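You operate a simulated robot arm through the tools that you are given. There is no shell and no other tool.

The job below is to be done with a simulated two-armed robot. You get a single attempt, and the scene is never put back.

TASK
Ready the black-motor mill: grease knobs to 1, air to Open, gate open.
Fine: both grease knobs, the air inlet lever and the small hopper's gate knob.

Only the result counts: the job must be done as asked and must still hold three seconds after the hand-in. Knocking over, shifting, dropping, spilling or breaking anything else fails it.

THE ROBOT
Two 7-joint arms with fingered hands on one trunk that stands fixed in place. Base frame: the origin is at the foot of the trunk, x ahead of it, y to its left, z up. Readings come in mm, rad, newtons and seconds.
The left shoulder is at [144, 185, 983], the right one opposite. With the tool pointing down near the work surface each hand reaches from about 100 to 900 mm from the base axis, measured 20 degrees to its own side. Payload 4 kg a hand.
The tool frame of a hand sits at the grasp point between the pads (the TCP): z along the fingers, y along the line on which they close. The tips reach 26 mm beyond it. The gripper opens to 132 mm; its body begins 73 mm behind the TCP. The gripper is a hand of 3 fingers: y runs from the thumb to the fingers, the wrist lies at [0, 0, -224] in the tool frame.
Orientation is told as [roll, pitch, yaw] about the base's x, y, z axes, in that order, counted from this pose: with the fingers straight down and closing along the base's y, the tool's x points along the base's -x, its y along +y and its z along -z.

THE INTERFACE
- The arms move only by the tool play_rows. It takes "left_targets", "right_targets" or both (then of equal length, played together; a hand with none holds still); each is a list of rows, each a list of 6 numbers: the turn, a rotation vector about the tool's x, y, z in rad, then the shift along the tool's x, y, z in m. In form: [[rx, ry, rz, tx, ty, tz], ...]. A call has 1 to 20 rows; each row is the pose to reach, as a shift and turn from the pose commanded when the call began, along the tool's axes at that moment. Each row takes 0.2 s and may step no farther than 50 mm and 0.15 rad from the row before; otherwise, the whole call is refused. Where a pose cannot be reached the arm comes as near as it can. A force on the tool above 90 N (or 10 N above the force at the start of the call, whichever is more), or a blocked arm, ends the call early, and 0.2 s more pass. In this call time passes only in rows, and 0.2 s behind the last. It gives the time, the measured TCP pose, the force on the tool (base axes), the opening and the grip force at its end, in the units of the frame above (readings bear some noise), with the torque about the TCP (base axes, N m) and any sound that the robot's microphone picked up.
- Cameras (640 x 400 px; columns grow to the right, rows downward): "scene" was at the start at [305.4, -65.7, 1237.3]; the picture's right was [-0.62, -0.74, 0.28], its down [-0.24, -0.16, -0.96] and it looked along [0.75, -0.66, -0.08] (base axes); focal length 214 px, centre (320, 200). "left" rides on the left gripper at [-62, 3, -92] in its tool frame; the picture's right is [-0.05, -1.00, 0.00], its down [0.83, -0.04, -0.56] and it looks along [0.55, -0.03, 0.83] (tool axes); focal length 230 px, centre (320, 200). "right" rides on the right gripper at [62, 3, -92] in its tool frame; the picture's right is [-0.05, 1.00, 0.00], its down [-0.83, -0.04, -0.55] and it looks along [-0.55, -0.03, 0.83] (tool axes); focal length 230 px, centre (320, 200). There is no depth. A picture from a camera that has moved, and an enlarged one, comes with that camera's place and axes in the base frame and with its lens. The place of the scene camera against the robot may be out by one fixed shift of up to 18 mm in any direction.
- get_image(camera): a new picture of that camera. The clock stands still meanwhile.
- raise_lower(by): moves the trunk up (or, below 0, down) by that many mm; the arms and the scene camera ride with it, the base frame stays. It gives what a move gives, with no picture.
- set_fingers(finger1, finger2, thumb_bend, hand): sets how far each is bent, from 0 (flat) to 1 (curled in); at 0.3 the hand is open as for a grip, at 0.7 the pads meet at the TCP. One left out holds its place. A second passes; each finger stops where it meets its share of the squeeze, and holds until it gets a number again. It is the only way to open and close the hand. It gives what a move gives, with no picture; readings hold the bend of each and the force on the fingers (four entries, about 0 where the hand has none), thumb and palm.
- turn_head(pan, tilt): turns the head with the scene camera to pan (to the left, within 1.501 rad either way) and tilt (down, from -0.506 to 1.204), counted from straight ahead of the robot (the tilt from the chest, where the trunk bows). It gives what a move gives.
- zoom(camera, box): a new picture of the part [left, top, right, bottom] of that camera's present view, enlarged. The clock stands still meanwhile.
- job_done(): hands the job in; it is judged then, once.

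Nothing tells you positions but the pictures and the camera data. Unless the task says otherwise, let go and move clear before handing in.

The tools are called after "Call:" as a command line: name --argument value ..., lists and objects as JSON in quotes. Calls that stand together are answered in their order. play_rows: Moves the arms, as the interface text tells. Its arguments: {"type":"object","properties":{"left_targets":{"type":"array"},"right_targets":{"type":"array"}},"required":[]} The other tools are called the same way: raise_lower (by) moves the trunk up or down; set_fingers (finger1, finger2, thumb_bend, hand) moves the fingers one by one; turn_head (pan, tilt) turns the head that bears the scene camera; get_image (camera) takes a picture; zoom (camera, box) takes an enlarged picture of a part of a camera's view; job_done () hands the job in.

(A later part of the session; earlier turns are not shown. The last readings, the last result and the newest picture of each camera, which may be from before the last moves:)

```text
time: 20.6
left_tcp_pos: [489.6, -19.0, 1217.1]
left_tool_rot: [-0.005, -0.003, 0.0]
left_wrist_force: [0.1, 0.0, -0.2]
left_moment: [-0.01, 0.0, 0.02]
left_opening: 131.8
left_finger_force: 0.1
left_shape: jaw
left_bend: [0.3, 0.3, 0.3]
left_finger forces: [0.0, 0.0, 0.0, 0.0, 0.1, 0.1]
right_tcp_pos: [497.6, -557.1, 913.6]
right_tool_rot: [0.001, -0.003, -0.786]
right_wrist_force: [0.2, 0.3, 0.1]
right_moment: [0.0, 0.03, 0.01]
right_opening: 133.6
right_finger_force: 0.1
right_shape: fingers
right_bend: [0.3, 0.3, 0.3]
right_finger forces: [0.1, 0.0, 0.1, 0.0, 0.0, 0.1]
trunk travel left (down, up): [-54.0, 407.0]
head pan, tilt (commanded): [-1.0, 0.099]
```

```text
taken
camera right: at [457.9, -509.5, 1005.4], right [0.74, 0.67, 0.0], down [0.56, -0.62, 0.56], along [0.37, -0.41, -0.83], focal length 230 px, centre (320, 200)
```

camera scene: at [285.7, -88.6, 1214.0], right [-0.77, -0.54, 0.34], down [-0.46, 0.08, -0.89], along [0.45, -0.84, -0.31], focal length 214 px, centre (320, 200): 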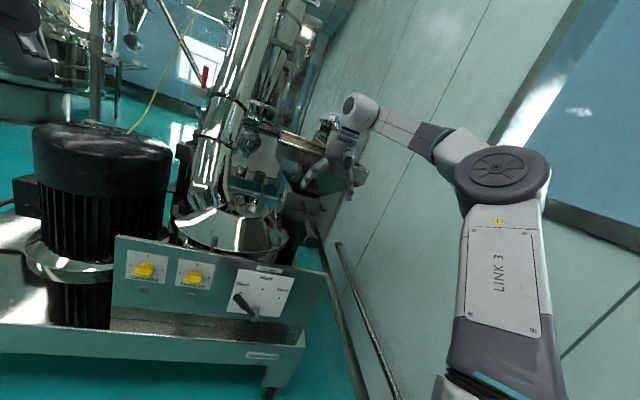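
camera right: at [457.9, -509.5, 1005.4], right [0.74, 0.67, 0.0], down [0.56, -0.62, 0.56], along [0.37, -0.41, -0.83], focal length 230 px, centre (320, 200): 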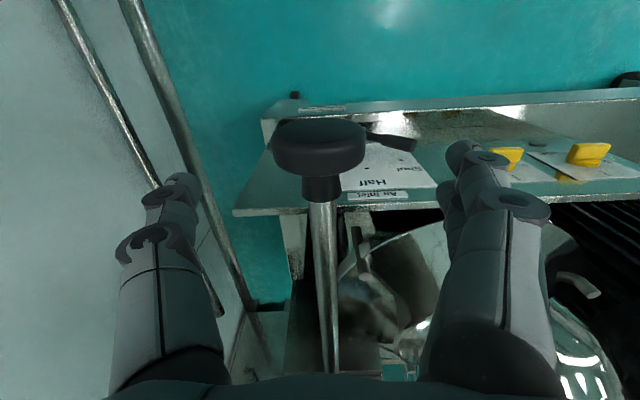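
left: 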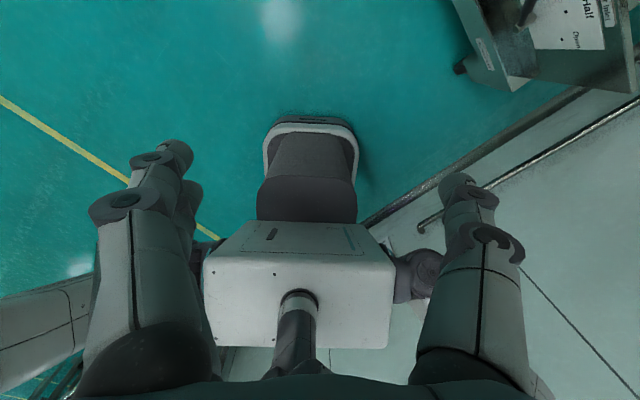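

The hand is open and clear on both sides of the rod. I raise it straight up.

Call:
play_rows --right_targets '[[0, 0, 0, 0, 0, -0.03], [0, 0, 0, 0, 0, -0.07], [0, 0, 0, 0, 0, -0.11], [0, 0, 0, 0, 0, -0.15]]'

Call:
get_image --camera "right"

Call:
turn_head --pan -0.742 --tilt 0.4

Call:
get_image --camera "scene"

```text
time: 21.6
left_tcp_pos: [488.3, -19.5, 1217.5]
left_tool_rot: [-0.006, -0.001, -0.001]
left_wrist_force: [0.0, 0.4, -1.1]
left_moment: [0.0, -0.02, 0.02]
left_opening: 132.0
left_finger_force: 0.1
left_shape: jaw
left_bend: [0.3, 0.3, 0.3]
left_finger forces: [0.1, 0.1, 0.0, 0.0, 0.0, 0.1]
right_tcp_pos: [498.8, -556.7, 1065.2]
right_tool_rot: [0.004, -0.003, -0.786]
right_wrist_force: [-0.7, 0.4, 0.2]
right_moment: [-0.01, -0.01, 0.02]
right_opening: 133.9
right_finger_force: 0.1
right_shape: fingers
right_bend: [0.3, 0.3, 0.3]
right_finger forces: [0.0, 0.0, 0.1, 0.1, 0.0, 0.0]
trunk travel left (down, up): [-54.0, 407.0]
head pan, tilt (commanded): [-1.0, 0.099]
```

```text
taken
camera right: at [457.2, -509.4, 1156.8], right [0.74, 0.67, 0.0], down [0.56, -0.62, 0.56], along [0.37, -0.41, -0.83], focal length 230 px, centre (320, 200)
```

right: 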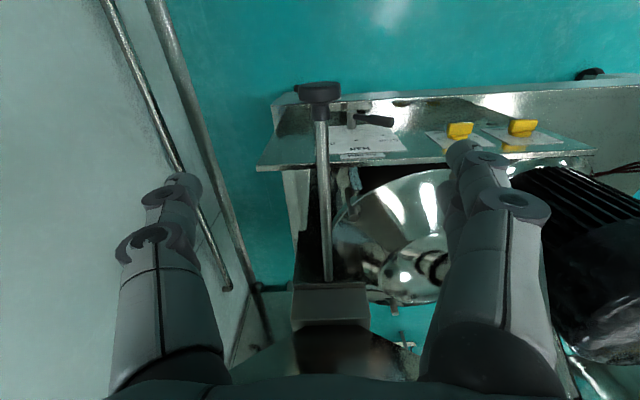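

```text
time: 22.4
left_tcp_pos: [489.2, -19.3, 1218.9]
left_tool_rot: [-0.006, -0.001, -0.001]
left_wrist_force: [-0.1, 0.2, -0.4]
left_moment: [0.02, 0.0, 0.0]
left_opening: 132.0
left_finger_force: 0.1
left_shape: jaw
left_bend: [0.3, 0.3, 0.3]
left_finger forces: [0.0, 0.1, 0.0, 0.1, 0.1, 0.0]
right_tcp_pos: [499.7, -557.3, 1063.4]
right_tool_rot: [0.002, -0.002, -0.785]
right_wrist_force: [0.4, -0.4, -0.3]
right_moment: [0.04, 0.0, -0.02]
right_opening: 134.0
right_finger_force: 0.0
right_shape: fingers
right_bend: [0.3, 0.3, 0.3]
right_finger forces: [0.0, 0.0, 0.0, 0.1, 0.1, 0.0]
trunk travel left (down, up): [-54.0, 407.0]
head pan, tilt (commanded): [-0.742, 0.4]
```

```text
taken
camera scene: at [289.4, -73.2, 1181.8], right [-0.62, -0.74, 0.28], down [-0.64, 0.26, -0.72], along [0.46, -0.62, -0.63], focal length 214 px, centre (320, 200)
```

scene: 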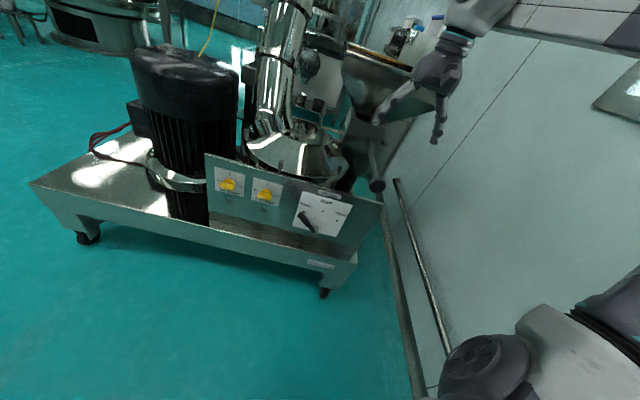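

The gate knob now rests at about (480,-537,910) and the rod stays out. I bring the right hand left, in front of the grease knobs, for a close look from its camera.

Call:
play_rows --right_targets '[[0, 0, 0, 0.013, 0.04, 0], [0, 0, 0, 0.026, 0.08, 0], [0, 0, 0, 0.04, 0.12, 0.01], [0, 0, 0, 0.055, 0.155, 0.035], [0, 0, 0, 0.07, 0.19, 0.065], [0, 0, 0, 0.08, 0.215, 0.1], [0, 0, 0, 0.089, 0.232, 0.13]]'

Call:
get_image --camera "right"

Call:
get_image --camera "scene"

```text
time: 24.0
left_tcp_pos: [489.0, -19.5, 1217.8]
left_tool_rot: [-0.004, -0.002, 0.0]
left_wrist_force: [0.0, 0.2, -0.7]
left_moment: [0.0, 0.01, -0.01]
left_opening: 132.2
left_finger_force: 0.1
left_shape: jaw
left_bend: [0.3, 0.3, 0.3]
left_finger forces: [0.0, 0.1, 0.0, 0.1, 0.0, 0.1]
right_tcp_pos: [602.5, -329.9, 933.6]
right_tool_rot: [0.001, 0.0, -0.786]
right_wrist_force: [0.1, 0.2, -0.1]
right_moment: [0.0, 0.02, -0.01]
right_opening: 134.2
right_finger_force: 0.0
right_shape: fingers
right_bend: [0.3, 0.3, 0.3]
right_finger forces: [0.1, 0.1, 0.1, 0.0, 0.0, 0.0]
trunk travel left (down, up): [-54.0, 407.0]
head pan, tilt (commanded): [-0.742, 0.4]
```

```text
taken
camera right: at [560.4, -282.6, 1024.9], right [0.74, 0.67, 0.0], down [0.56, -0.62, 0.56], along [0.37, -0.41, -0.83], focal length 230 px, centre (320, 200)
```

right: 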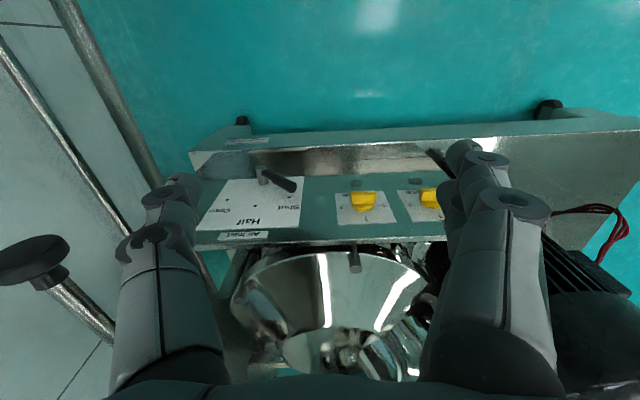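

```text
taken
camera scene: at [290.2, -73.1, 1181.4], right [-0.62, -0.74, 0.28], down [-0.64, 0.26, -0.72], along [0.46, -0.62, -0.63], focal length 214 px, centre (320, 200)
```

scene: 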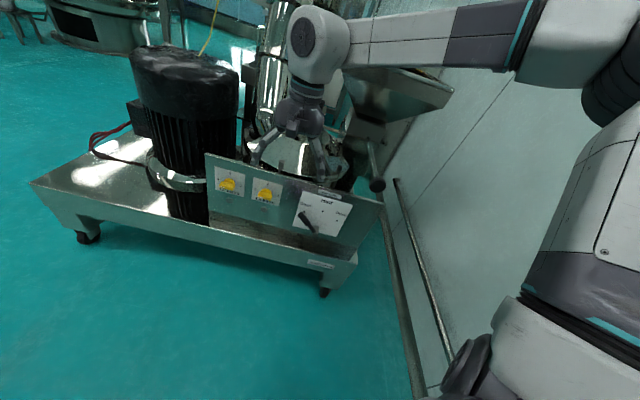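

Call:
zoom --camera "right" --box '[310, 160, 450, 250]'

Call:
zoom --camera "right" --box '[190, 120, 330, 250]'

Call:
zoom --camera "scene" --box '[200, 150, 300, 215]'

```text
4.44 times, centred on (380, 205) of right
camera zoom: at [560.4, -282.6, 1024.9], right [0.74, 0.67, 0.0], down [0.56, -0.62, 0.56], along [0.37, -0.41, -0.83], focal length 1022 px, centre (53, 178)
```

zoom: 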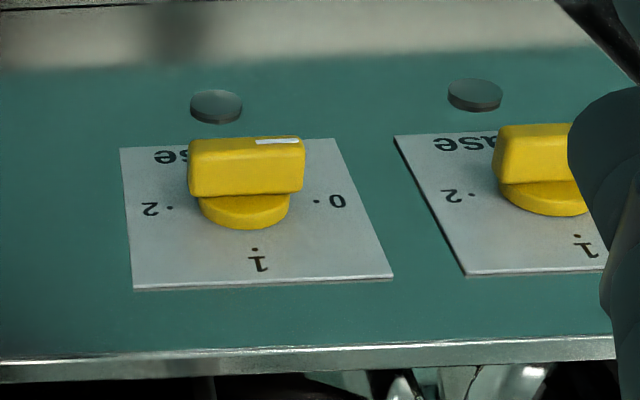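

```text
3.08 times, centred on (260, 185) of right
camera zoom: at [560.4, -282.6, 1024.9], right [0.74, 0.67, 0.0], down [0.56, -0.62, 0.56], along [0.37, -0.41, -0.83], focal length 708 px, centre (505, 246)
```

zoom: 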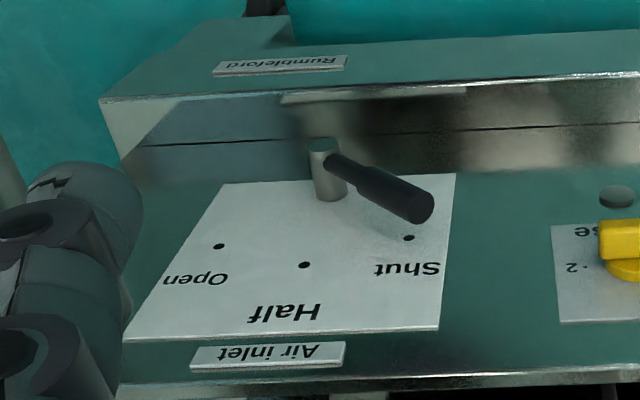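

```text
6.15 times, centred on (250, 182) of scene
camera zoom: at [290.2, -73.1, 1181.4], right [-0.62, -0.74, 0.28], down [-0.64, 0.26, -0.72], along [0.46, -0.62, -0.63], focal length 1320 px, centre (751, 308)
```

zoom: 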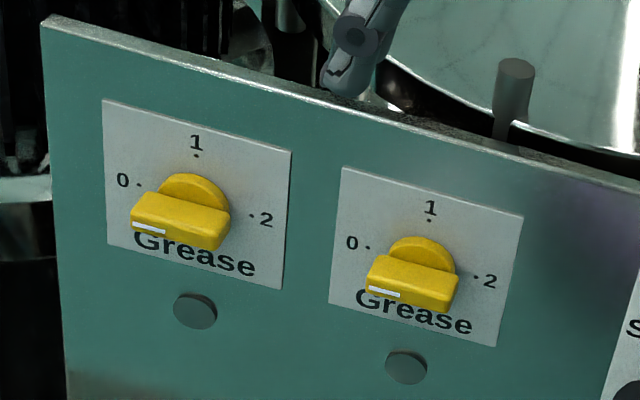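

Knob bars lie horizontally with the white mark at 0, so each needs a quarter turn clockwise. I place their axes at (811,-429,631) and (911,-329,631) on the panel, the lever pivot at (647,-592,516), panel normal (-0.707,0.707,0). I move the left hand aside, then tip the right hand to point at the panel.

Call:
play_rows --left_targets '[[0, 0, 0, 0, 0.04, 0], [0, 0, 0, 0, 0.08, 0], [0, 0, 0, 0, 0.12, 0], [0, 0, 0, 0, 0.16, 0], [0, 0, 0, 0, 0.2, 0], [0, 0, 0, 0, 0.24, 0]]'

Call:
play_rows --right_targets '[[0, -0.13, 0, 0, 0, 0], [0, -0.26, 0, 0, 0, 0], [0, -0.39, 0, 0, 0, 0], [0, -0.52, 0, 0, 0, 0], [0, -0.65, 0, 0, 0, 0], [0, -0.78, 0, 0, 0, 0]]'

Call:
get_image --camera "scene"

```text
time: 25.4
left_tcp_pos: [505.6, 193.4, 1162.9]
left_tool_rot: [-0.009, -0.006, -0.002]
left_wrist_force: [0.4, -0.9, 0.3]
left_moment: [-0.04, 0.0, -0.01]
left_opening: 131.8
left_finger_force: 0.0
left_shape: jaw
left_bend: [0.3, 0.3, 0.3]
left_finger forces: [0.0, 0.1, 0.1, 0.0, 0.0, 0.1]
left hand out of reach, approached as far as the arm can: row 2, 3, 4, 5, 6
right_tcp_pos: [601.5, -329.1, 933.8]
right_tool_rot: [0.001, -0.002, -0.784]
right_wrist_force: [-0.5, 0.5, -0.2]
right_moment: [0.02, 0.02, 0.02]
right_opening: 134.2
right_finger_force: 0.1
right_shape: fingers
right_bend: [0.3, 0.3, 0.3]
right_finger forces: [0.0, 0.0, 0.0, 0.0, 0.0, 0.0]
trunk travel left (down, up): [-54.0, 407.0]
head pan, tilt (commanded): [-0.742, 0.4]
```

```text
time: 26.8
left_tcp_pos: [504.6, 192.4, 1163.9]
left_tool_rot: [-0.007, -0.004, 0.001]
left_wrist_force: [0.8, 0.9, 0.3]
left_moment: [0.05, -0.03, -0.01]
left_opening: 131.6
left_finger_force: 0.0
left_shape: jaw
left_bend: [0.3, 0.3, 0.3]
left_finger forces: [0.0, 0.1, 0.0, 0.0, 0.0, 0.0]
right_tcp_pos: [611.5, -383.7, 993.0]
right_tool_rot: [-0.014, -0.756, -0.751]
right_wrist_force: [0.1, -1.2, 0.6]
right_moment: [0.02, -0.01, -0.01]
right_opening: 134.1
right_finger_force: 0.1
right_shape: fingers
right_bend: [0.3, 0.3, 0.3]
right_finger forces: [0.0, 0.0, 0.0, 0.0, 0.0, 0.0]
right hand out of reach, approached as far as the arm can: row 4, 5, 6
trunk travel left (down, up): [-54.0, 407.0]
head pan, tilt (commanded): [-0.742, 0.4]
```

```text
taken
camera scene: at [288.8, -72.7, 1182.0], right [-0.62, -0.74, 0.28], down [-0.64, 0.26, -0.72], along [0.46, -0.62, -0.63], focal length 214 px, centre (320, 200)
```

scene: 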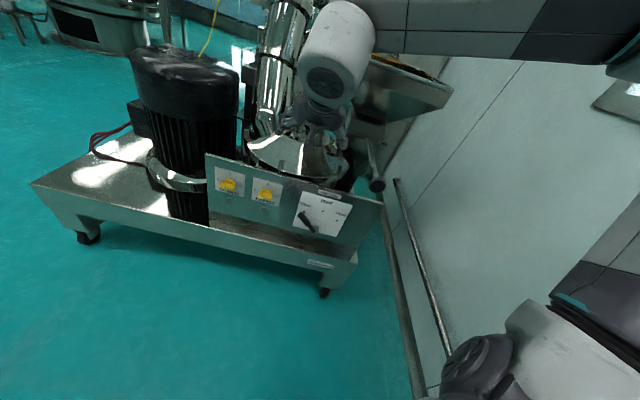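

The right arm was too folded there (wrist too near the shoulder), so it stopped at a half-tipped pose. I move forward and down toward knob B (about 100 mm in front of the panel) before finishing the tilt.

Call:
play_rows --right_targets '[[0, 0, 0, 0.0188, 0.0153, 0.0359], [0, 0, 0, 0.0376, 0.0305, 0.0718], [0, 0, 0, 0.0563, 0.0458, 0.1077], [0, 0, 0, 0.0751, 0.061, 0.1436], [0, 0, 0, 0.0939, 0.0763, 0.1795], [0, 0, 0, 0.1127, 0.0915, 0.2154], [0, 0, 0, 0.1315, 0.1068, 0.2513]]'

Call:
get_image --camera "scene"

Call:
get_image --camera "right"

```text
time: 28.6
left_tcp_pos: [504.8, 193.0, 1162.4]
left_tool_rot: [-0.01, -0.006, 0.0]
left_wrist_force: [0.0, -0.2, -0.7]
left_moment: [-0.01, -0.01, 0.02]
left_opening: 132.1
left_finger_force: 0.0
left_shape: jaw
left_bend: [0.3, 0.3, 0.3]
left_finger forces: [0.0, 0.0, 0.1, 0.0, 0.1, 0.1]
right_tcp_pos: [750.7, -425.7, 692.2]
right_tool_rot: [-0.279, -0.687, -0.55]
right_wrist_force: [-0.2, 0.4, -0.2]
right_moment: [-0.03, 0.01, -0.02]
right_opening: 134.7
right_finger_force: 0.1
right_shape: fingers
right_bend: [0.3, 0.3, 0.3]
right_finger forces: [0.0, 0.1, 0.1, 0.0, 0.1, 0.0]
right hand out of reach, approached as far as the arm can: row 1, 2, 3, 4, 5, 6, 7
trunk travel left (down, up): [-54.0, 407.0]
head pan, tilt (commanded): [-0.742, 0.4]
stopped in row 7 (right hand): the arm was blocked; the commanded pose is now the measured one
```

```text
taken
camera scene: at [289.7, -71.5, 1181.9], right [-0.62, -0.74, 0.28], down [-0.64, 0.26, -0.72], along [0.46, -0.62, -0.63], focal length 214 px, centre (320, 200)
```

scene: 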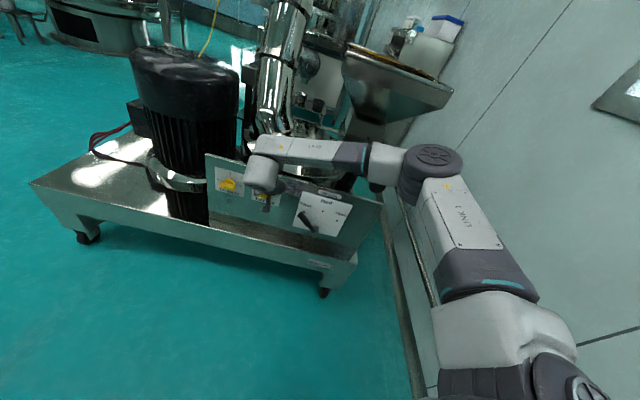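

```text
taken
camera right: at [677.5, -347.1, 720.8], right [0.69, 0.71, -0.18], down [0.31, -0.06, 0.95], along [0.66, -0.71, -0.26], focal length 230 px, centre (320, 200)
```

right: 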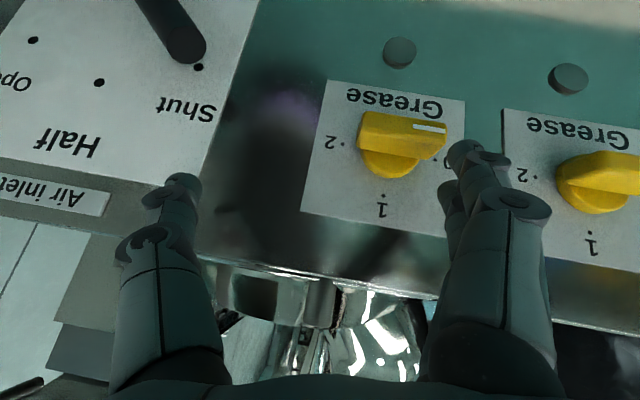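

The arm was blocked and its elbow has swung low; it may be close to the gate knob. I check this closely before any move.

Call:
zoom --camera "scene" --box '[320, 110, 480, 250]'

Call:
zoom --camera "scene" --box '[200, 110, 360, 250]'

Call:
get_image --camera "left"

```text
2.86 times, centred on (400, 180) of scene
camera zoom: at [289.7, -71.5, 1181.9], right [-0.62, -0.74, 0.28], down [-0.64, 0.26, -0.72], along [0.46, -0.62, -0.63], focal length 613 px, centre (91, 257)
```

zoom: 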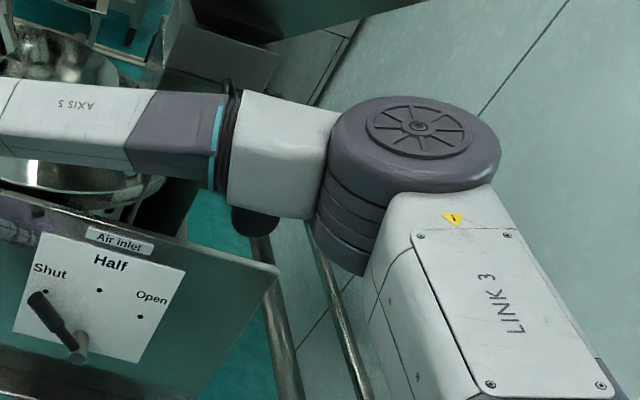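

```text
2.86 times, centred on (280, 180) of scene
camera zoom: at [289.7, -71.5, 1181.9], right [-0.62, -0.74, 0.28], down [-0.64, 0.26, -0.72], along [0.46, -0.62, -0.63], focal length 613 px, centre (434, 257)
```

zoom: 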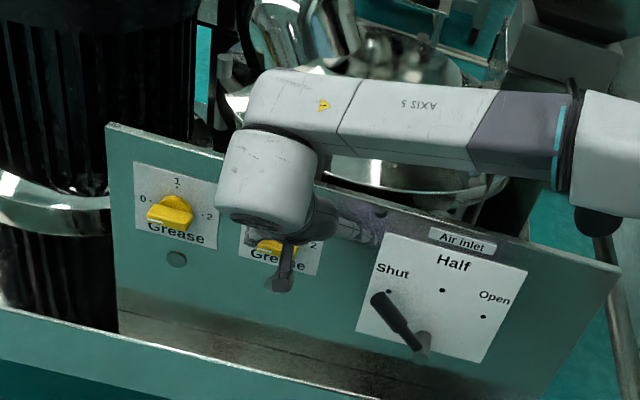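

```text
taken
camera left: at [566.3, 197.3, 1254.5], right [0.05, -1.0, 0.01], down [-0.83, -0.04, 0.55], along [-0.55, -0.04, -0.83], focal length 230 px, centre (320, 200)
```

left: 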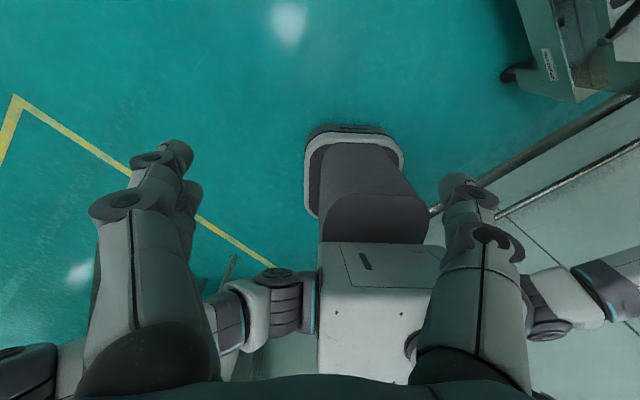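

The gate knob still shows at its open position (same pixel), with the forearm passing roughly 40 mm above it. I back the right hand out the way it came, away from panel and knob.

Call:
play_rows --right_targets '[[0, 0, 0, 0, 0, -0.02], [0, 0, 0, 0, 0, -0.045], [0, 0, 0, 0, 0, -0.07]]'

Call:
zoom --camera "scene" --box '[200, 60, 500, 250]'

Call:
get_image --camera "right"

```text
time: 29.4
left_tcp_pos: [505.6, 191.2, 1163.2]
left_tool_rot: [-0.008, -0.005, -0.001]
left_wrist_force: [0.4, -0.5, 0.1]
left_moment: [-0.03, 0.01, 0.01]
left_opening: 131.9
left_finger_force: 0.0
left_shape: jaw
left_bend: [0.3, 0.3, 0.3]
left_finger forces: [0.0, 0.1, 0.0, 0.0, 0.1, 0.0]
right_tcp_pos: [724.0, -387.7, 744.5]
right_tool_rot: [-0.276, -0.686, -0.55]
right_wrist_force: [0.6, 0.8, -0.4]
right_moment: [0.01, 0.02, 0.01]
right_opening: 134.5
right_finger_force: 0.1
right_shape: fingers
right_bend: [0.3, 0.3, 0.3]
right_finger forces: [0.0, 0.1, 0.1, 0.0, 0.0, 0.0]
trunk travel left (down, up): [-54.0, 407.0]
head pan, tilt (commanded): [-0.742, 0.4]
```

```text
2.11 times, centred on (350, 155) of scene
camera zoom: at [289.1, -73.0, 1181.8], right [-0.62, -0.74, 0.28], down [-0.64, 0.26, -0.72], along [0.46, -0.62, -0.63], focal length 452 px, centre (257, 295)
```

zoom: 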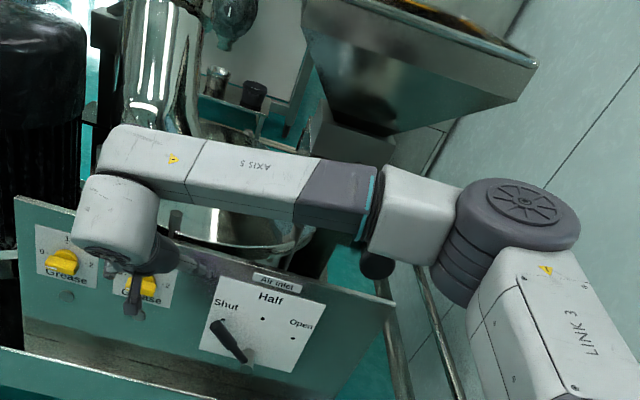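

```text
taken
camera right: at [651.0, -308.3, 772.7], right [0.68, 0.71, -0.18], down [0.31, -0.06, 0.95], along [0.66, -0.7, -0.26], focal length 230 px, centre (320, 200)
```

right: 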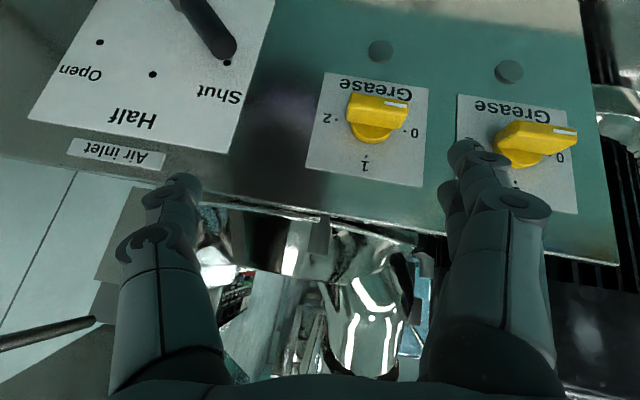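

The hand is clear of the panel. The gate rod leaves little room for the right arm in front of the grease knobs, so I will turn those with the left arm and use the right arm for the lever later. First I lift the right hand up and away.

Call:
play_rows --right_targets '[[0, 0, 0, -0.0154, -0.0107, -0.0342], [0, 0, 0, -0.0307, -0.0214, -0.0684], [0, 0, 0, -0.0461, -0.032, -0.1026], [0, 0, 0, -0.0614, -0.0427, -0.1368]]'

Call:
get_image --camera "scene"

```text
time: 30.4
left_tcp_pos: [504.0, 191.5, 1162.8]
left_tool_rot: [-0.009, -0.008, 0.0]
left_wrist_force: [0.7, 0.4, 0.1]
left_moment: [-0.03, -0.05, 0.01]
left_opening: 131.9
left_finger_force: 0.0
left_shape: jaw
left_bend: [0.3, 0.3, 0.3]
left_finger forces: [0.0, 0.0, 0.1, 0.0, 0.0, 0.1]
right_tcp_pos: [683.5, -368.8, 895.5]
right_tool_rot: [-0.277, -0.687, -0.552]
right_wrist_force: [0.4, 0.6, -0.2]
right_moment: [-0.01, -0.01, 0.0]
right_opening: 134.6
right_finger_force: 0.2
right_shape: fingers
right_bend: [0.3, 0.3, 0.3]
right_finger forces: [0.0, 0.0, 0.1, 0.0, 0.0, 0.0]
trunk travel left (down, up): [-54.0, 407.0]
head pan, tilt (commanded): [-0.742, 0.4]
```

```text
taken
camera scene: at [288.0, -72.3, 1182.4], right [-0.62, -0.74, 0.28], down [-0.64, 0.26, -0.72], along [0.46, -0.62, -0.63], focal length 214 px, centre (320, 200)
```

scene: 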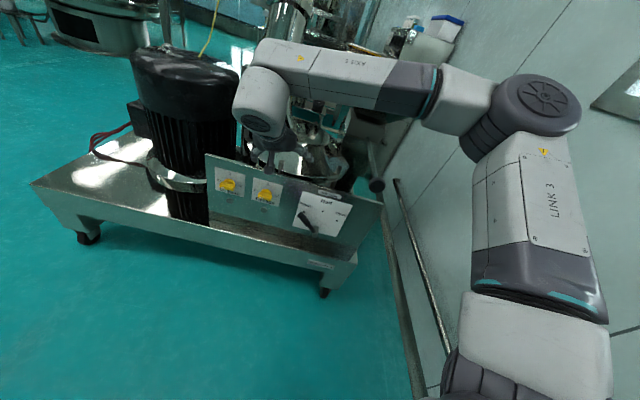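

The right arm is now high and clear of the gate rod. I return it to the hand-down pose above and behind the gate knob, then park it.

Call:
play_rows --right_targets '[[0, 0, 0, -0.02, -0.02, -0.03], [-0.026, 0.102, 0.019, -0.03, -0.055, -0.05], [-0.052, 0.203, 0.038, -0.037, -0.095, -0.065], [-0.078, 0.305, 0.057, -0.044, -0.135, -0.08], [-0.104, 0.406, 0.075, -0.05, -0.175, -0.09], [-0.13, 0.508, 0.094, -0.056, -0.215, -0.1], [-0.156, 0.609, 0.113, -0.062, -0.25, -0.106], [-0.182, 0.711, 0.132, -0.0665, -0.283, -0.112]]'

Call:
get_image --camera "right"

Call:
get_image --camera "scene"

```text
time: 32.2
left_tcp_pos: [504.3, 191.2, 1163.0]
left_tool_rot: [-0.006, -0.007, 0.0]
left_wrist_force: [-0.7, -0.5, 0.2]
left_moment: [0.01, 0.0, 0.04]
left_opening: 131.8
left_finger_force: 0.0
left_shape: jaw
left_bend: [0.3, 0.3, 0.3]
left_finger forces: [0.0, 0.0, 0.1, 0.0, 0.1, 0.0]
right_tcp_pos: [501.8, -540.1, 1078.9]
right_tool_rot: [0.0, 0.004, -0.789]
right_wrist_force: [0.1, -0.2, 0.1]
right_moment: [0.04, 0.02, -0.01]
right_opening: 134.7
right_finger_force: 0.1
right_shape: fingers
right_bend: [0.3, 0.3, 0.3]
right_finger forces: [0.1, 0.0, 0.0, 0.1, 0.1, 0.1]
trunk travel left (down, up): [-54.0, 407.0]
head pan, tilt (commanded): [-0.742, 0.4]
```

```text
taken
camera right: at [461.0, -494.2, 1170.8], right [0.75, 0.67, 0.0], down [0.56, -0.62, 0.55], along [0.37, -0.41, -0.83], focal length 230 px, centre (320, 200)
```

right: 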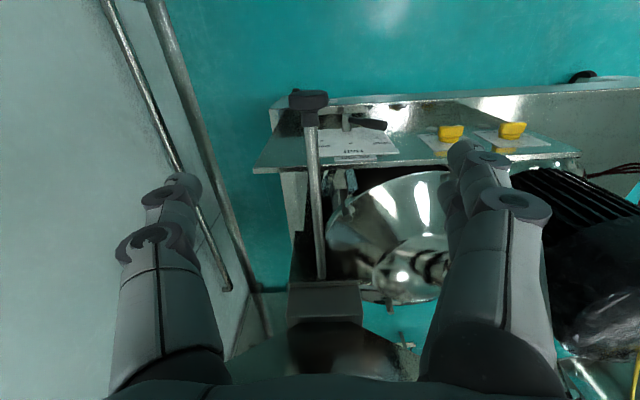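

```text
taken
camera scene: at [288.9, -73.6, 1181.9], right [-0.62, -0.74, 0.28], down [-0.64, 0.26, -0.72], along [0.46, -0.62, -0.63], focal length 214 px, centre (320, 200)
```

scene: 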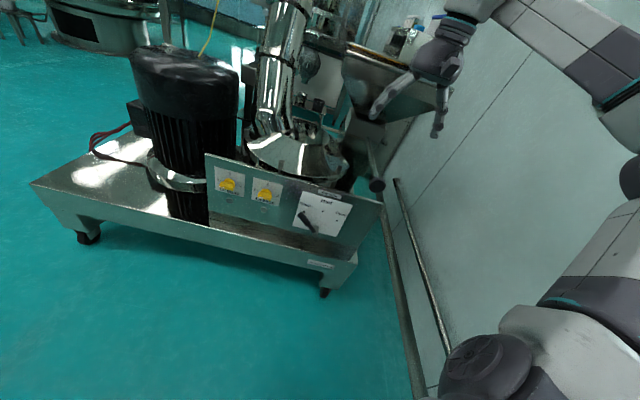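

The gate knob is still at its open place. I park the right hand farther back and start bringing the left hand down and round toward the panel direction.

Call:
play_rows --left_targets '[[0, 0, 0.131, -0.009, -0.025, 0.035], [0, 0, 0.262, -0.019, -0.05, 0.07], [0, 0, 0.393, -0.028, -0.075, 0.105], [0, 0, 0.524, -0.037, -0.1, 0.14], [0, 0, 0.655, -0.047, -0.125, 0.175], [0, 0, 0.785, -0.056, -0.15, 0.21]]' --right_targets '[[0, 0, 0, 0.009, -0.021, -0.004], [0, 0, 0, 0.018, -0.042, -0.008], [0, 0, 0, 0.028, -0.063, -0.012], [0, 0, 0, 0.037, -0.085, -0.016], [0, 0, 0, 0.046, -0.106, -0.02], [0, 0, 0, 0.056, -0.127, -0.02]]'

Call:
get_image --camera "scene"

Call:
get_image --camera "left"

```text
time: 33.6
left_tcp_pos: [561.4, 39.7, 953.4]
left_tool_rot: [-0.003, -0.01, -0.787]
left_wrist_force: [0.5, 0.2, -0.5]
left_moment: [0.01, 0.0, 0.0]
left_opening: 131.9
left_finger_force: 0.1
left_shape: jaw
left_bend: [0.3, 0.3, 0.3]
left_finger forces: [0.0, 0.1, 0.0, 0.0, 0.0, 0.0]
right_tcp_pos: [373.6, -590.5, 1098.5]
right_tool_rot: [-0.003, 0.003, -0.789]
right_wrist_force: [0.1, 0.5, -0.5]
right_moment: [0.02, -0.01, 0.0]
right_opening: 134.8
right_finger_force: 0.1
right_shape: fingers
right_bend: [0.3, 0.3, 0.3]
right_finger forces: [0.0, 0.0, 0.0, 0.0, 0.1, 0.1]
trunk travel left (down, up): [-54.0, 407.0]
head pan, tilt (commanded): [-0.742, 0.4]
```

```text
taken
camera scene: at [289.5, -73.6, 1181.6], right [-0.62, -0.74, 0.28], down [-0.64, 0.26, -0.72], along [0.46, -0.62, -0.63], focal length 214 px, centre (320, 200)
```

scene: 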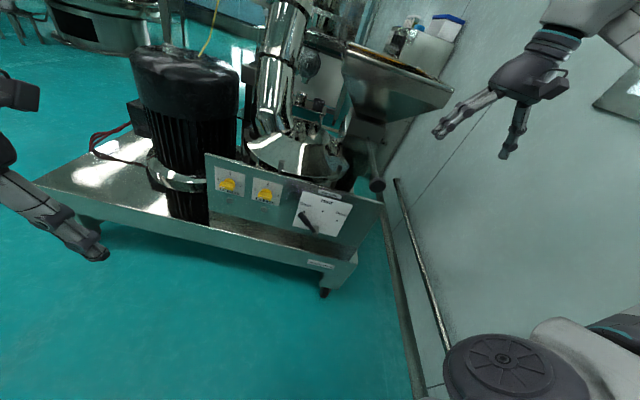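

```text
taken
camera left: at [606.2, -1.0, 1046.7], right [-0.67, -0.74, 0.0], down [-0.62, 0.56, 0.55], along [-0.41, 0.37, -0.84], focal length 230 px, centre (320, 200)
```

left: 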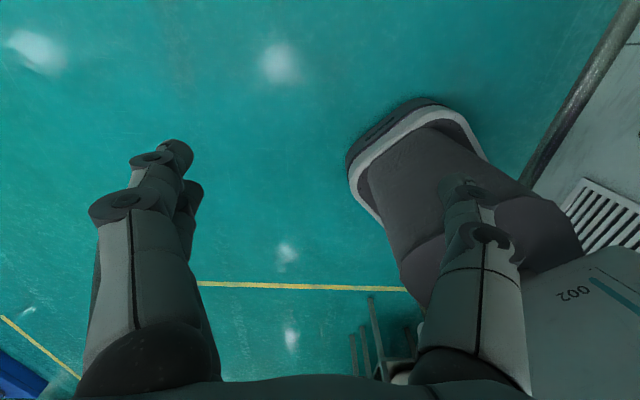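

The left hand is turned to the panel's heading. I now tip it half-way while bringing it forward and right, staying well in front of the panel.

Call:
play_rows --left_targets '[[0, -0.112, 0, -0.027, -0.011, 0.022], [0, -0.224, 0, -0.054, -0.022, 0.044], [0, -0.336, 0, -0.082, -0.034, 0.066], [0, -0.449, 0, -0.109, -0.045, 0.088], [0, -0.561, 0, -0.136, -0.056, 0.11], [0, -0.673, 0, -0.163, -0.067, 0.132], [0, -0.785, 0, -0.19, -0.078, 0.153]]'

Call:
get_image --camera "scene"

Call:
get_image --camera "left"

```text
time: 35.2
left_tcp_pos: [641.6, -152.0, 802.3]
left_tool_rot: [-0.004, -0.795, -0.782]
left_wrist_force: [-0.6, -0.4, 0.2]
left_moment: [0.02, -0.01, -0.01]
left_opening: 132.0
left_finger_force: 0.1
left_shape: jaw
left_bend: [0.3, 0.3, 0.3]
left_finger forces: [0.1, 0.1, 0.1, 0.0, 0.0, 0.1]
right_tcp_pos: [373.9, -590.6, 1097.5]
right_tool_rot: [-0.002, 0.002, -0.788]
right_wrist_force: [0.3, 0.1, 0.0]
right_moment: [0.03, 0.03, 0.0]
right_opening: 134.4
right_finger_force: 0.1
right_shape: fingers
right_bend: [0.3, 0.3, 0.3]
right_finger forces: [0.0, 0.0, 0.1, 0.0, 0.0, 0.0]
trunk travel left (down, up): [-54.0, 407.0]
head pan, tilt (commanded): [-0.742, 0.4]
```

```text
taken
camera scene: at [290.0, -73.5, 1181.4], right [-0.62, -0.74, 0.28], down [-0.64, 0.26, -0.72], along [0.46, -0.62, -0.63], focal length 214 px, centre (320, 200)
```

scene: 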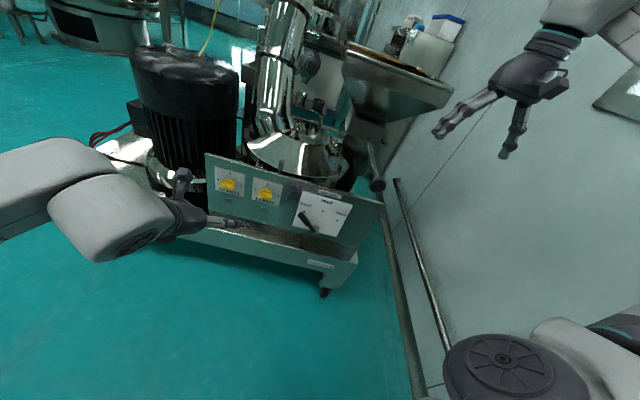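

```text
taken
camera left: at [627.3, -133.1, 910.4], right [-0.68, -0.73, 0.04], down [-0.72, 0.66, -0.2], along [0.12, -0.17, -0.98], focal length 230 px, centre (320, 200)
```

left: 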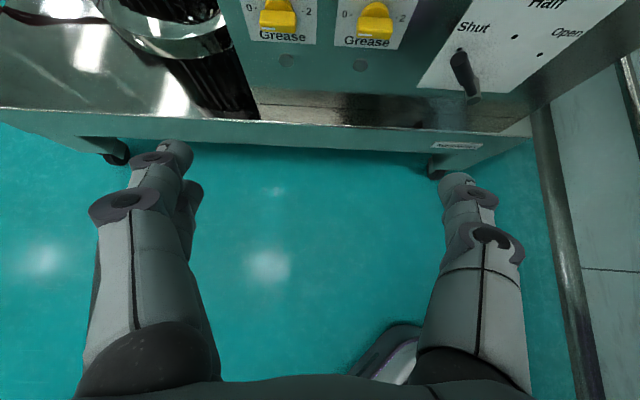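

The left arm reaches this pose well. I finish the tilt so the hand points straight at the panel, about 140 mm in front of grease knob B.

Call:
play_rows --left_targets '[[0, -0.111, 0, 0, -0.011, 0.035], [0, -0.222, 0, 0, -0.022, 0.07], [0, -0.333, 0, 0, -0.033, 0.105], [0, -0.444, 0, 0, -0.044, 0.14], [0, -0.555, 0, 0, -0.055, 0.175], [0, -0.666, 0, 0, -0.066, 0.21], [0, -0.776, 0, 0, -0.076, 0.245]]'

Call:
get_image --camera "scene"

Call:
get_image --camera "left"

```text
time: 36.8
left_tcp_pos: [710.6, -330.5, 632.5]
left_tool_rot: [-2.411, -1.569, 1.626]
left_wrist_force: [0.2, 0.0, 0.4]
left_moment: [-0.01, -0.01, 0.01]
left_opening: 132.0
left_finger_force: 0.0
left_shape: jaw
left_bend: [0.3, 0.3, 0.3]
left_finger forces: [0.0, 0.0, 0.1, 0.1, 0.0, 0.1]
left hand out of reach, approached as far as the arm can: row 4
right_tcp_pos: [374.2, -591.2, 1097.9]
right_tool_rot: [0.0, 0.004, -0.79]
right_wrist_force: [1.1, 0.0, -0.4]
right_moment: [0.0, 0.01, 0.0]
right_opening: 134.7
right_finger_force: 0.1
right_shape: fingers
right_bend: [0.3, 0.3, 0.3]
right_finger forces: [0.0, 0.0, 0.0, 0.0, 0.0, 0.1]
trunk travel left (down, up): [-54.0, 407.0]
head pan, tilt (commanded): [-0.742, 0.4]
```

```text
taken
camera scene: at [289.1, -74.5, 1181.8], right [-0.62, -0.74, 0.27], down [-0.64, 0.26, -0.72], along [0.46, -0.62, -0.63], focal length 214 px, centre (320, 200)
```

scene: 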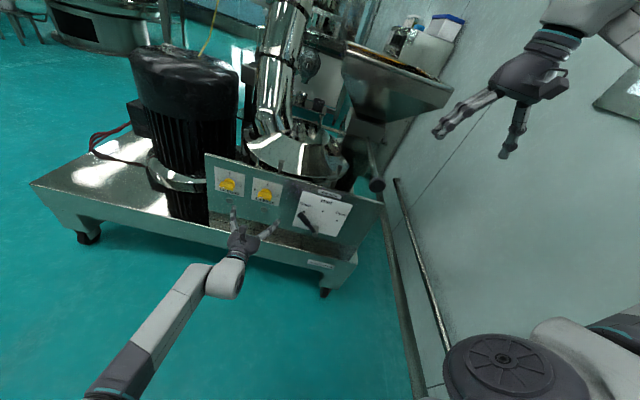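

```text
taken
camera left: at [648.2, -262.4, 693.5], right [-0.71, -0.71, 0.05], down [-0.42, 0.36, -0.83], along [0.57, -0.61, -0.55], focal length 230 px, centre (320, 200)
```

left: 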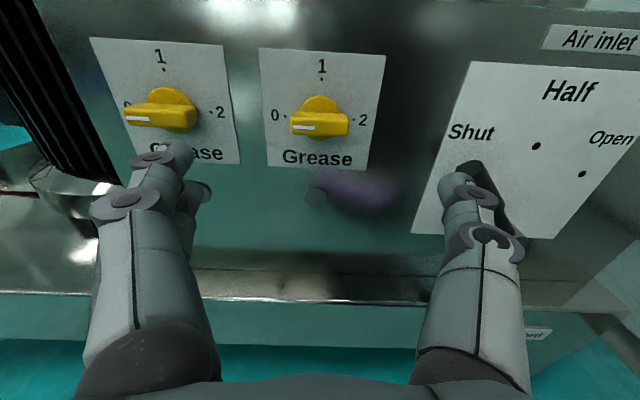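

The left hand now points squarely at the panel with a good view of both grease knobs. I zoom in to measure them.

Call:
zoom --camera "left" --box '[240, 30, 410, 190]'

Call:
zoom --camera "left" --box '[80, 20, 250, 180]'

Call:
zoom --camera "left" --box '[400, 10, 640, 260]'

```text
2.50 times, centred on (325, 110) of left
camera zoom: at [648.2, -262.4, 693.5], right [-0.71, -0.71, 0.05], down [-0.42, 0.36, -0.83], along [0.57, -0.61, -0.55], focal length 575 px, centre (308, 425)
```

zoom: 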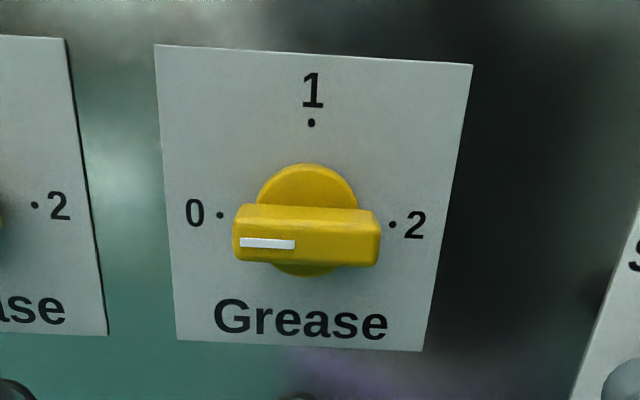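

```text
2.50 times, centred on (165, 100) of left
camera zoom: at [648.2, -262.4, 693.5], right [-0.71, -0.71, 0.05], down [-0.42, 0.36, -0.83], along [0.57, -0.61, -0.55], focal length 575 px, centre (708, 450)
```

zoom: 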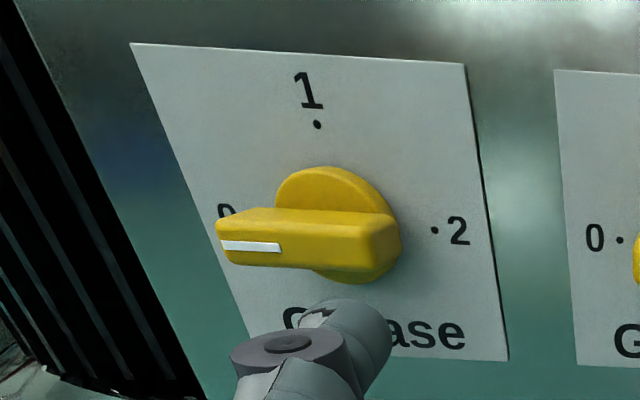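

```text
1.60 times, centred on (520, 135) of left
camera zoom: at [648.2, -262.4, 693.5], right [-0.71, -0.71, 0.05], down [-0.42, 0.36, -0.83], along [0.57, -0.61, -0.55], focal length 368 px, centre (0, 304)
```

zoom: 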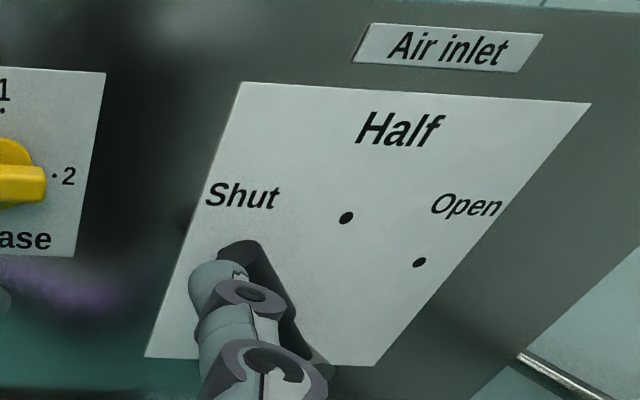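

Knob B's axis is at (811,-429,636) with its bar face 36 mm out from the panel, bar about 50 mm long and 15 mm thick; knob A is 139.6 mm to the left. I roll the left hand a quarter turn back so that thumb and fingers can close above and below the bar.

Call:
play_rows --left_targets '[[0, 0, -0.131, 0, 0, 0], [0, 0, -0.262, 0, 0, 0], [0, 0, -0.393, 0, 0, 0], [0, 0, -0.524, 0, 0, 0], [0, 0, -0.655, 0, 0, 0], [0, 0, -0.785, 0, 0, 0], [0, 0, -0.916, 0, 0, 0], [0, 0, -1.047, 0, 0, 0], [0, 0, -1.178, 0, 0, 0], [0, 0, -1.309, 0, 0, 0], [0, 0, -1.44, 0, 0, 0], [0, 0, -1.571, 0, 0, 0]]'

Call:
get_image --camera "left"

Call:
get_image --camera "scene"

```text
time: 39.4
left_tcp_pos: [710.7, -328.4, 630.9]
left_tool_rot: [-1.571, 0.006, 0.785]
left_wrist_force: [-0.1, -0.5, 0.5]
left_moment: [0.02, -0.01, -0.03]
left_opening: 132.2
left_finger_force: 0.0
left_shape: jaw
left_bend: [0.3, 0.3, 0.3]
left_finger forces: [0.1, 0.0, 0.0, 0.0, 0.0, 0.0]
right_tcp_pos: [372.3, -589.6, 1098.9]
right_tool_rot: [-0.002, 0.003, -0.788]
right_wrist_force: [0.6, -0.1, 0.7]
right_moment: [0.0, 0.0, 0.01]
right_opening: 134.7
right_finger_force: 0.1
right_shape: fingers
right_bend: [0.3, 0.3, 0.3]
right_finger forces: [0.0, 0.0, 0.1, 0.0, 0.0, 0.0]
trunk travel left (down, up): [-54.0, 407.0]
head pan, tilt (commanded): [-0.742, 0.4]
```

```text
taken
camera left: at [689.2, -219.9, 628.0], right [0.04, 0.04, 1.0], down [-0.98, -0.19, 0.05], along [0.2, -0.98, 0.03], focal length 230 px, centre (320, 200)
```

left: 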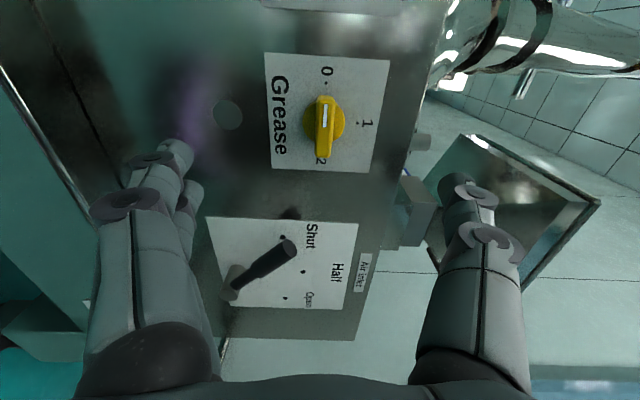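

```text
taken
camera scene: at [289.4, -73.2, 1181.7], right [-0.62, -0.74, 0.28], down [-0.64, 0.26, -0.72], along [0.46, -0.62, -0.63], focal length 214 px, centre (320, 200)
```

scene: 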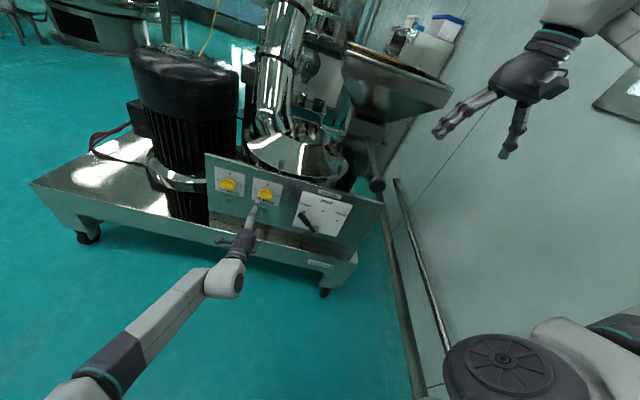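

The hand is rolled with thumb on top and two fingers below. I pre-close the fingers a little and move straight in over knob B, ending with the grasp point level with the bar face.

Call:
set_fingers --hand "left" --finger1 0.45 --finger2 0.45 --thumb_bend 0.45

Call:
play_rows --left_targets '[[0, 0, 0, 0, -0.002, 0.03], [0, 0, 0, 0, -0.004, 0.055], [0, 0, 0, 0, -0.0046, 0.075]]'

Call:
get_image --camera "left"

Call:
zoom --camera "scene" --box '[190, 140, 320, 260]'

```text
time: 40.4
left_tcp_pos: [711.0, -329.0, 631.3]
left_tool_rot: [-1.57, 0.002, 0.786]
left_wrist_force: [0.1, 0.4, -0.4]
left_moment: [0.0, -0.02, -0.04]
left_opening: 85.2
left_finger_force: 0.1
left_shape: fingers
left_bend: [0.45, 0.45, 0.45]
left_finger forces: [0.0, 0.0, 0.0, 0.0, 0.0, 0.1]
right_tcp_pos: [373.2, -589.9, 1098.0]
right_tool_rot: [-0.001, 0.004, -0.788]
right_wrist_force: [-0.4, 0.5, -0.8]
right_moment: [0.0, -0.03, -0.02]
right_opening: 134.4
right_finger_force: 0.0
right_shape: fingers
right_bend: [0.3, 0.3, 0.3]
right_finger forces: [0.1, 0.1, 0.0, 0.0, 0.0, 0.0]
trunk travel left (down, up): [-54.0, 407.0]
head pan, tilt (commanded): [-0.742, 0.4]
```

```text
time: 41.2
left_tcp_pos: [731.3, -343.7, 641.6]
left_tool_rot: [-1.57, 0.002, 0.783]
left_wrist_force: [0.3, -1.3, 0.4]
left_moment: [-0.01, -0.01, -0.01]
left_opening: 85.2
left_finger_force: 0.2
left_shape: fingers
left_bend: [0.45, 0.45, 0.45]
left_finger forces: [0.1, 0.1, 0.0, 0.1, 0.1, 0.0]
left hand out of reach, approached as far as the arm can: row 1, 2, 3
right_tcp_pos: [372.7, -590.6, 1098.6]
right_tool_rot: [-0.002, 0.003, -0.789]
right_wrist_force: [-0.4, -0.7, 0.8]
right_moment: [-0.03, 0.01, 0.03]
right_opening: 134.6
right_finger_force: 0.0
right_shape: fingers
right_bend: [0.3, 0.3, 0.3]
right_finger forces: [0.1, 0.0, 0.1, 0.0, 0.0, 0.0]
trunk travel left (down, up): [-54.0, 407.0]
head pan, tilt (commanded): [-0.742, 0.4]
```

```text
taken
camera left: at [709.7, -234.3, 637.9], right [0.04, 0.04, 1.0], down [-0.98, -0.19, 0.05], along [0.2, -0.98, 0.03], focal length 230 px, centre (320, 200)
```

left: 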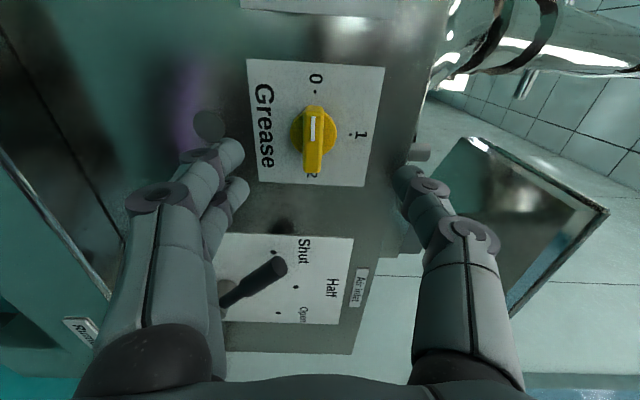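

```text
3.33 times, centred on (255, 200) of scene
camera zoom: at [289.1, -73.5, 1181.8], right [-0.62, -0.74, 0.28], down [-0.64, 0.26, -0.72], along [0.46, -0.62, -0.63], focal length 715 px, centre (537, 200)
```

zoom: 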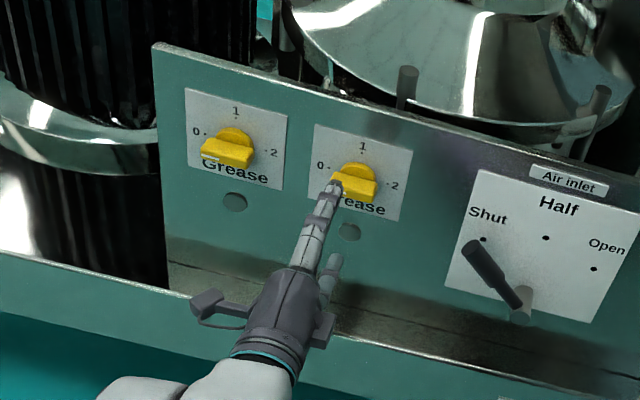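

The left arm is at full stretch 60 mm short of knob B, so it cannot do this. I back the left hand out the way it came and will then find a workable pose for the right arm.

Call:
play_rows --left_targets '[[0, 0, 0, 0, 0.004, -0.02], [0, 0, 0, 0, 0.008, -0.04], [0, 0, 0, 0, 0.01, -0.06], [0, 0, 0.14, 0, 0.01, -0.06], [0, 0, 0.28, 0, 0.01, -0.06], [0, 0, 0.42, 0, 0.01, -0.06], [0, 0, 0.56, 0, 0.01, -0.06], [0, 0, 0.7, 0, 0.01, -0.06], [0, 0, 0.84, 0, 0.01, -0.06], [0, 0, 0.98, 0, 0.01, -0.06], [0, 0, 1.12, 0, 0.01, -0.06], [0, 0, 1.26, 0, 0.01, -0.06], [0, 0, 1.4, 0, 0.01, -0.06], [0, 0, 1.54, 0, 0.01, -0.06], [0, 0, 1.571, 0, 0.01, -0.06]]'

Call:
get_image --camera "scene"

```text
time: 44.4
left_tcp_pos: [691.0, -301.2, 629.7]
left_tool_rot: [-0.718, -1.57, -0.07]
left_wrist_force: [-0.1, 0.2, 0.2]
left_moment: [0.0, -0.01, -0.03]
left_opening: 84.8
left_finger_force: 0.1
left_shape: fingers
left_bend: [0.45, 0.45, 0.45]
left_finger forces: [0.0, 0.1, 0.0, 0.0, 0.0, 0.1]
right_tcp_pos: [373.4, -589.6, 1099.2]
right_tool_rot: [-0.001, 0.002, -0.788]
right_wrist_force: [1.2, 0.3, -0.3]
right_moment: [-0.03, 0.01, 0.0]
right_opening: 134.6
right_finger_force: 0.1
right_shape: fingers
right_bend: [0.3, 0.3, 0.3]
right_finger forces: [0.0, 0.0, 0.1, 0.0, 0.0, 0.0]
trunk travel left (down, up): [-54.0, 407.0]
head pan, tilt (commanded): [-0.742, 0.4]
```

```text
taken
camera scene: at [289.4, -73.2, 1181.7], right [-0.62, -0.74, 0.28], down [-0.64, 0.26, -0.72], along [0.46, -0.62, -0.63], focal length 214 px, centre (320, 200)
```

scene: 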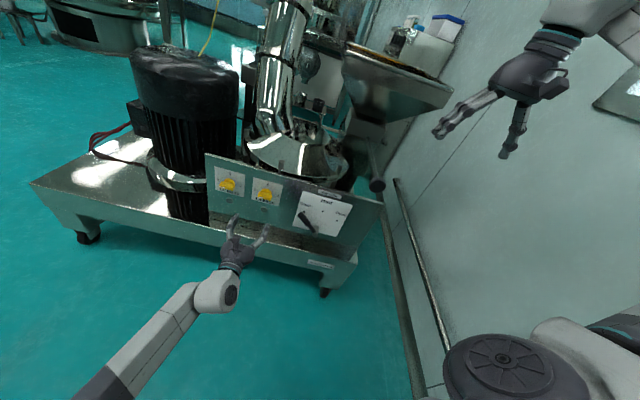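

Call:
play_rows --left_targets '[[0, 0.111, 0, -0.0246, 0.01, -0.0201], [0, 0.222, 0, -0.0491, 0.02, -0.0402], [0, 0.333, 0, -0.0737, 0.03, -0.0603], [0, 0.444, 0, -0.0983, 0.04, -0.0804], [0, 0.555, 0, -0.1229, 0.05, -0.1005], [0, 0.666, 0, -0.1474, 0.06, -0.1206], [0, 0.776, 0, -0.172, 0.07, -0.1407]]'

Call:
get_image --camera "scene"

```text
time: 45.4
left_tcp_pos: [691.7, -154.9, 661.9]
left_tool_rot: [0.23, -1.087, -0.988]
left_wrist_force: [0.4, -0.4, -0.1]
left_moment: [-0.03, 0.0, -0.03]
left_opening: 84.5
left_finger_force: 0.0
left_shape: fingers
left_bend: [0.45, 0.45, 0.45]
left_finger forces: [0.0, 0.0, 0.1, 0.0, 0.0, 0.1]
left hand out of reach, approached as far as the arm can: row 4
right_tcp_pos: [373.3, -588.8, 1098.5]
right_tool_rot: [-0.002, 0.004, -0.789]
right_wrist_force: [0.0, 0.3, 0.6]
right_moment: [0.01, 0.03, 0.02]
right_opening: 134.7
right_finger_force: 0.1
right_shape: fingers
right_bend: [0.3, 0.3, 0.3]
right_finger forces: [0.0, 0.0, 0.0, 0.0, 0.1, 0.0]
trunk travel left (down, up): [-54.0, 407.0]
head pan, tilt (commanded): [-0.742, 0.4]
stopped in row 4 (left hand): the arm was blocked; the commanded pose is now the measured one
```

```text
taken
camera scene: at [289.7, -72.2, 1181.6], right [-0.62, -0.74, 0.28], down [-0.64, 0.26, -0.72], along [0.46, -0.62, -0.63], focal length 214 px, centre (320, 200)
```

scene: 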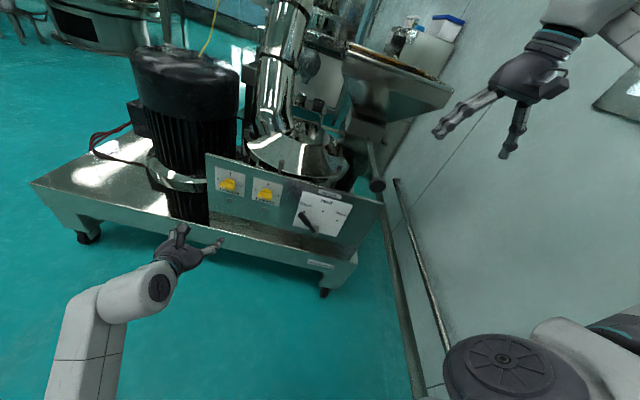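

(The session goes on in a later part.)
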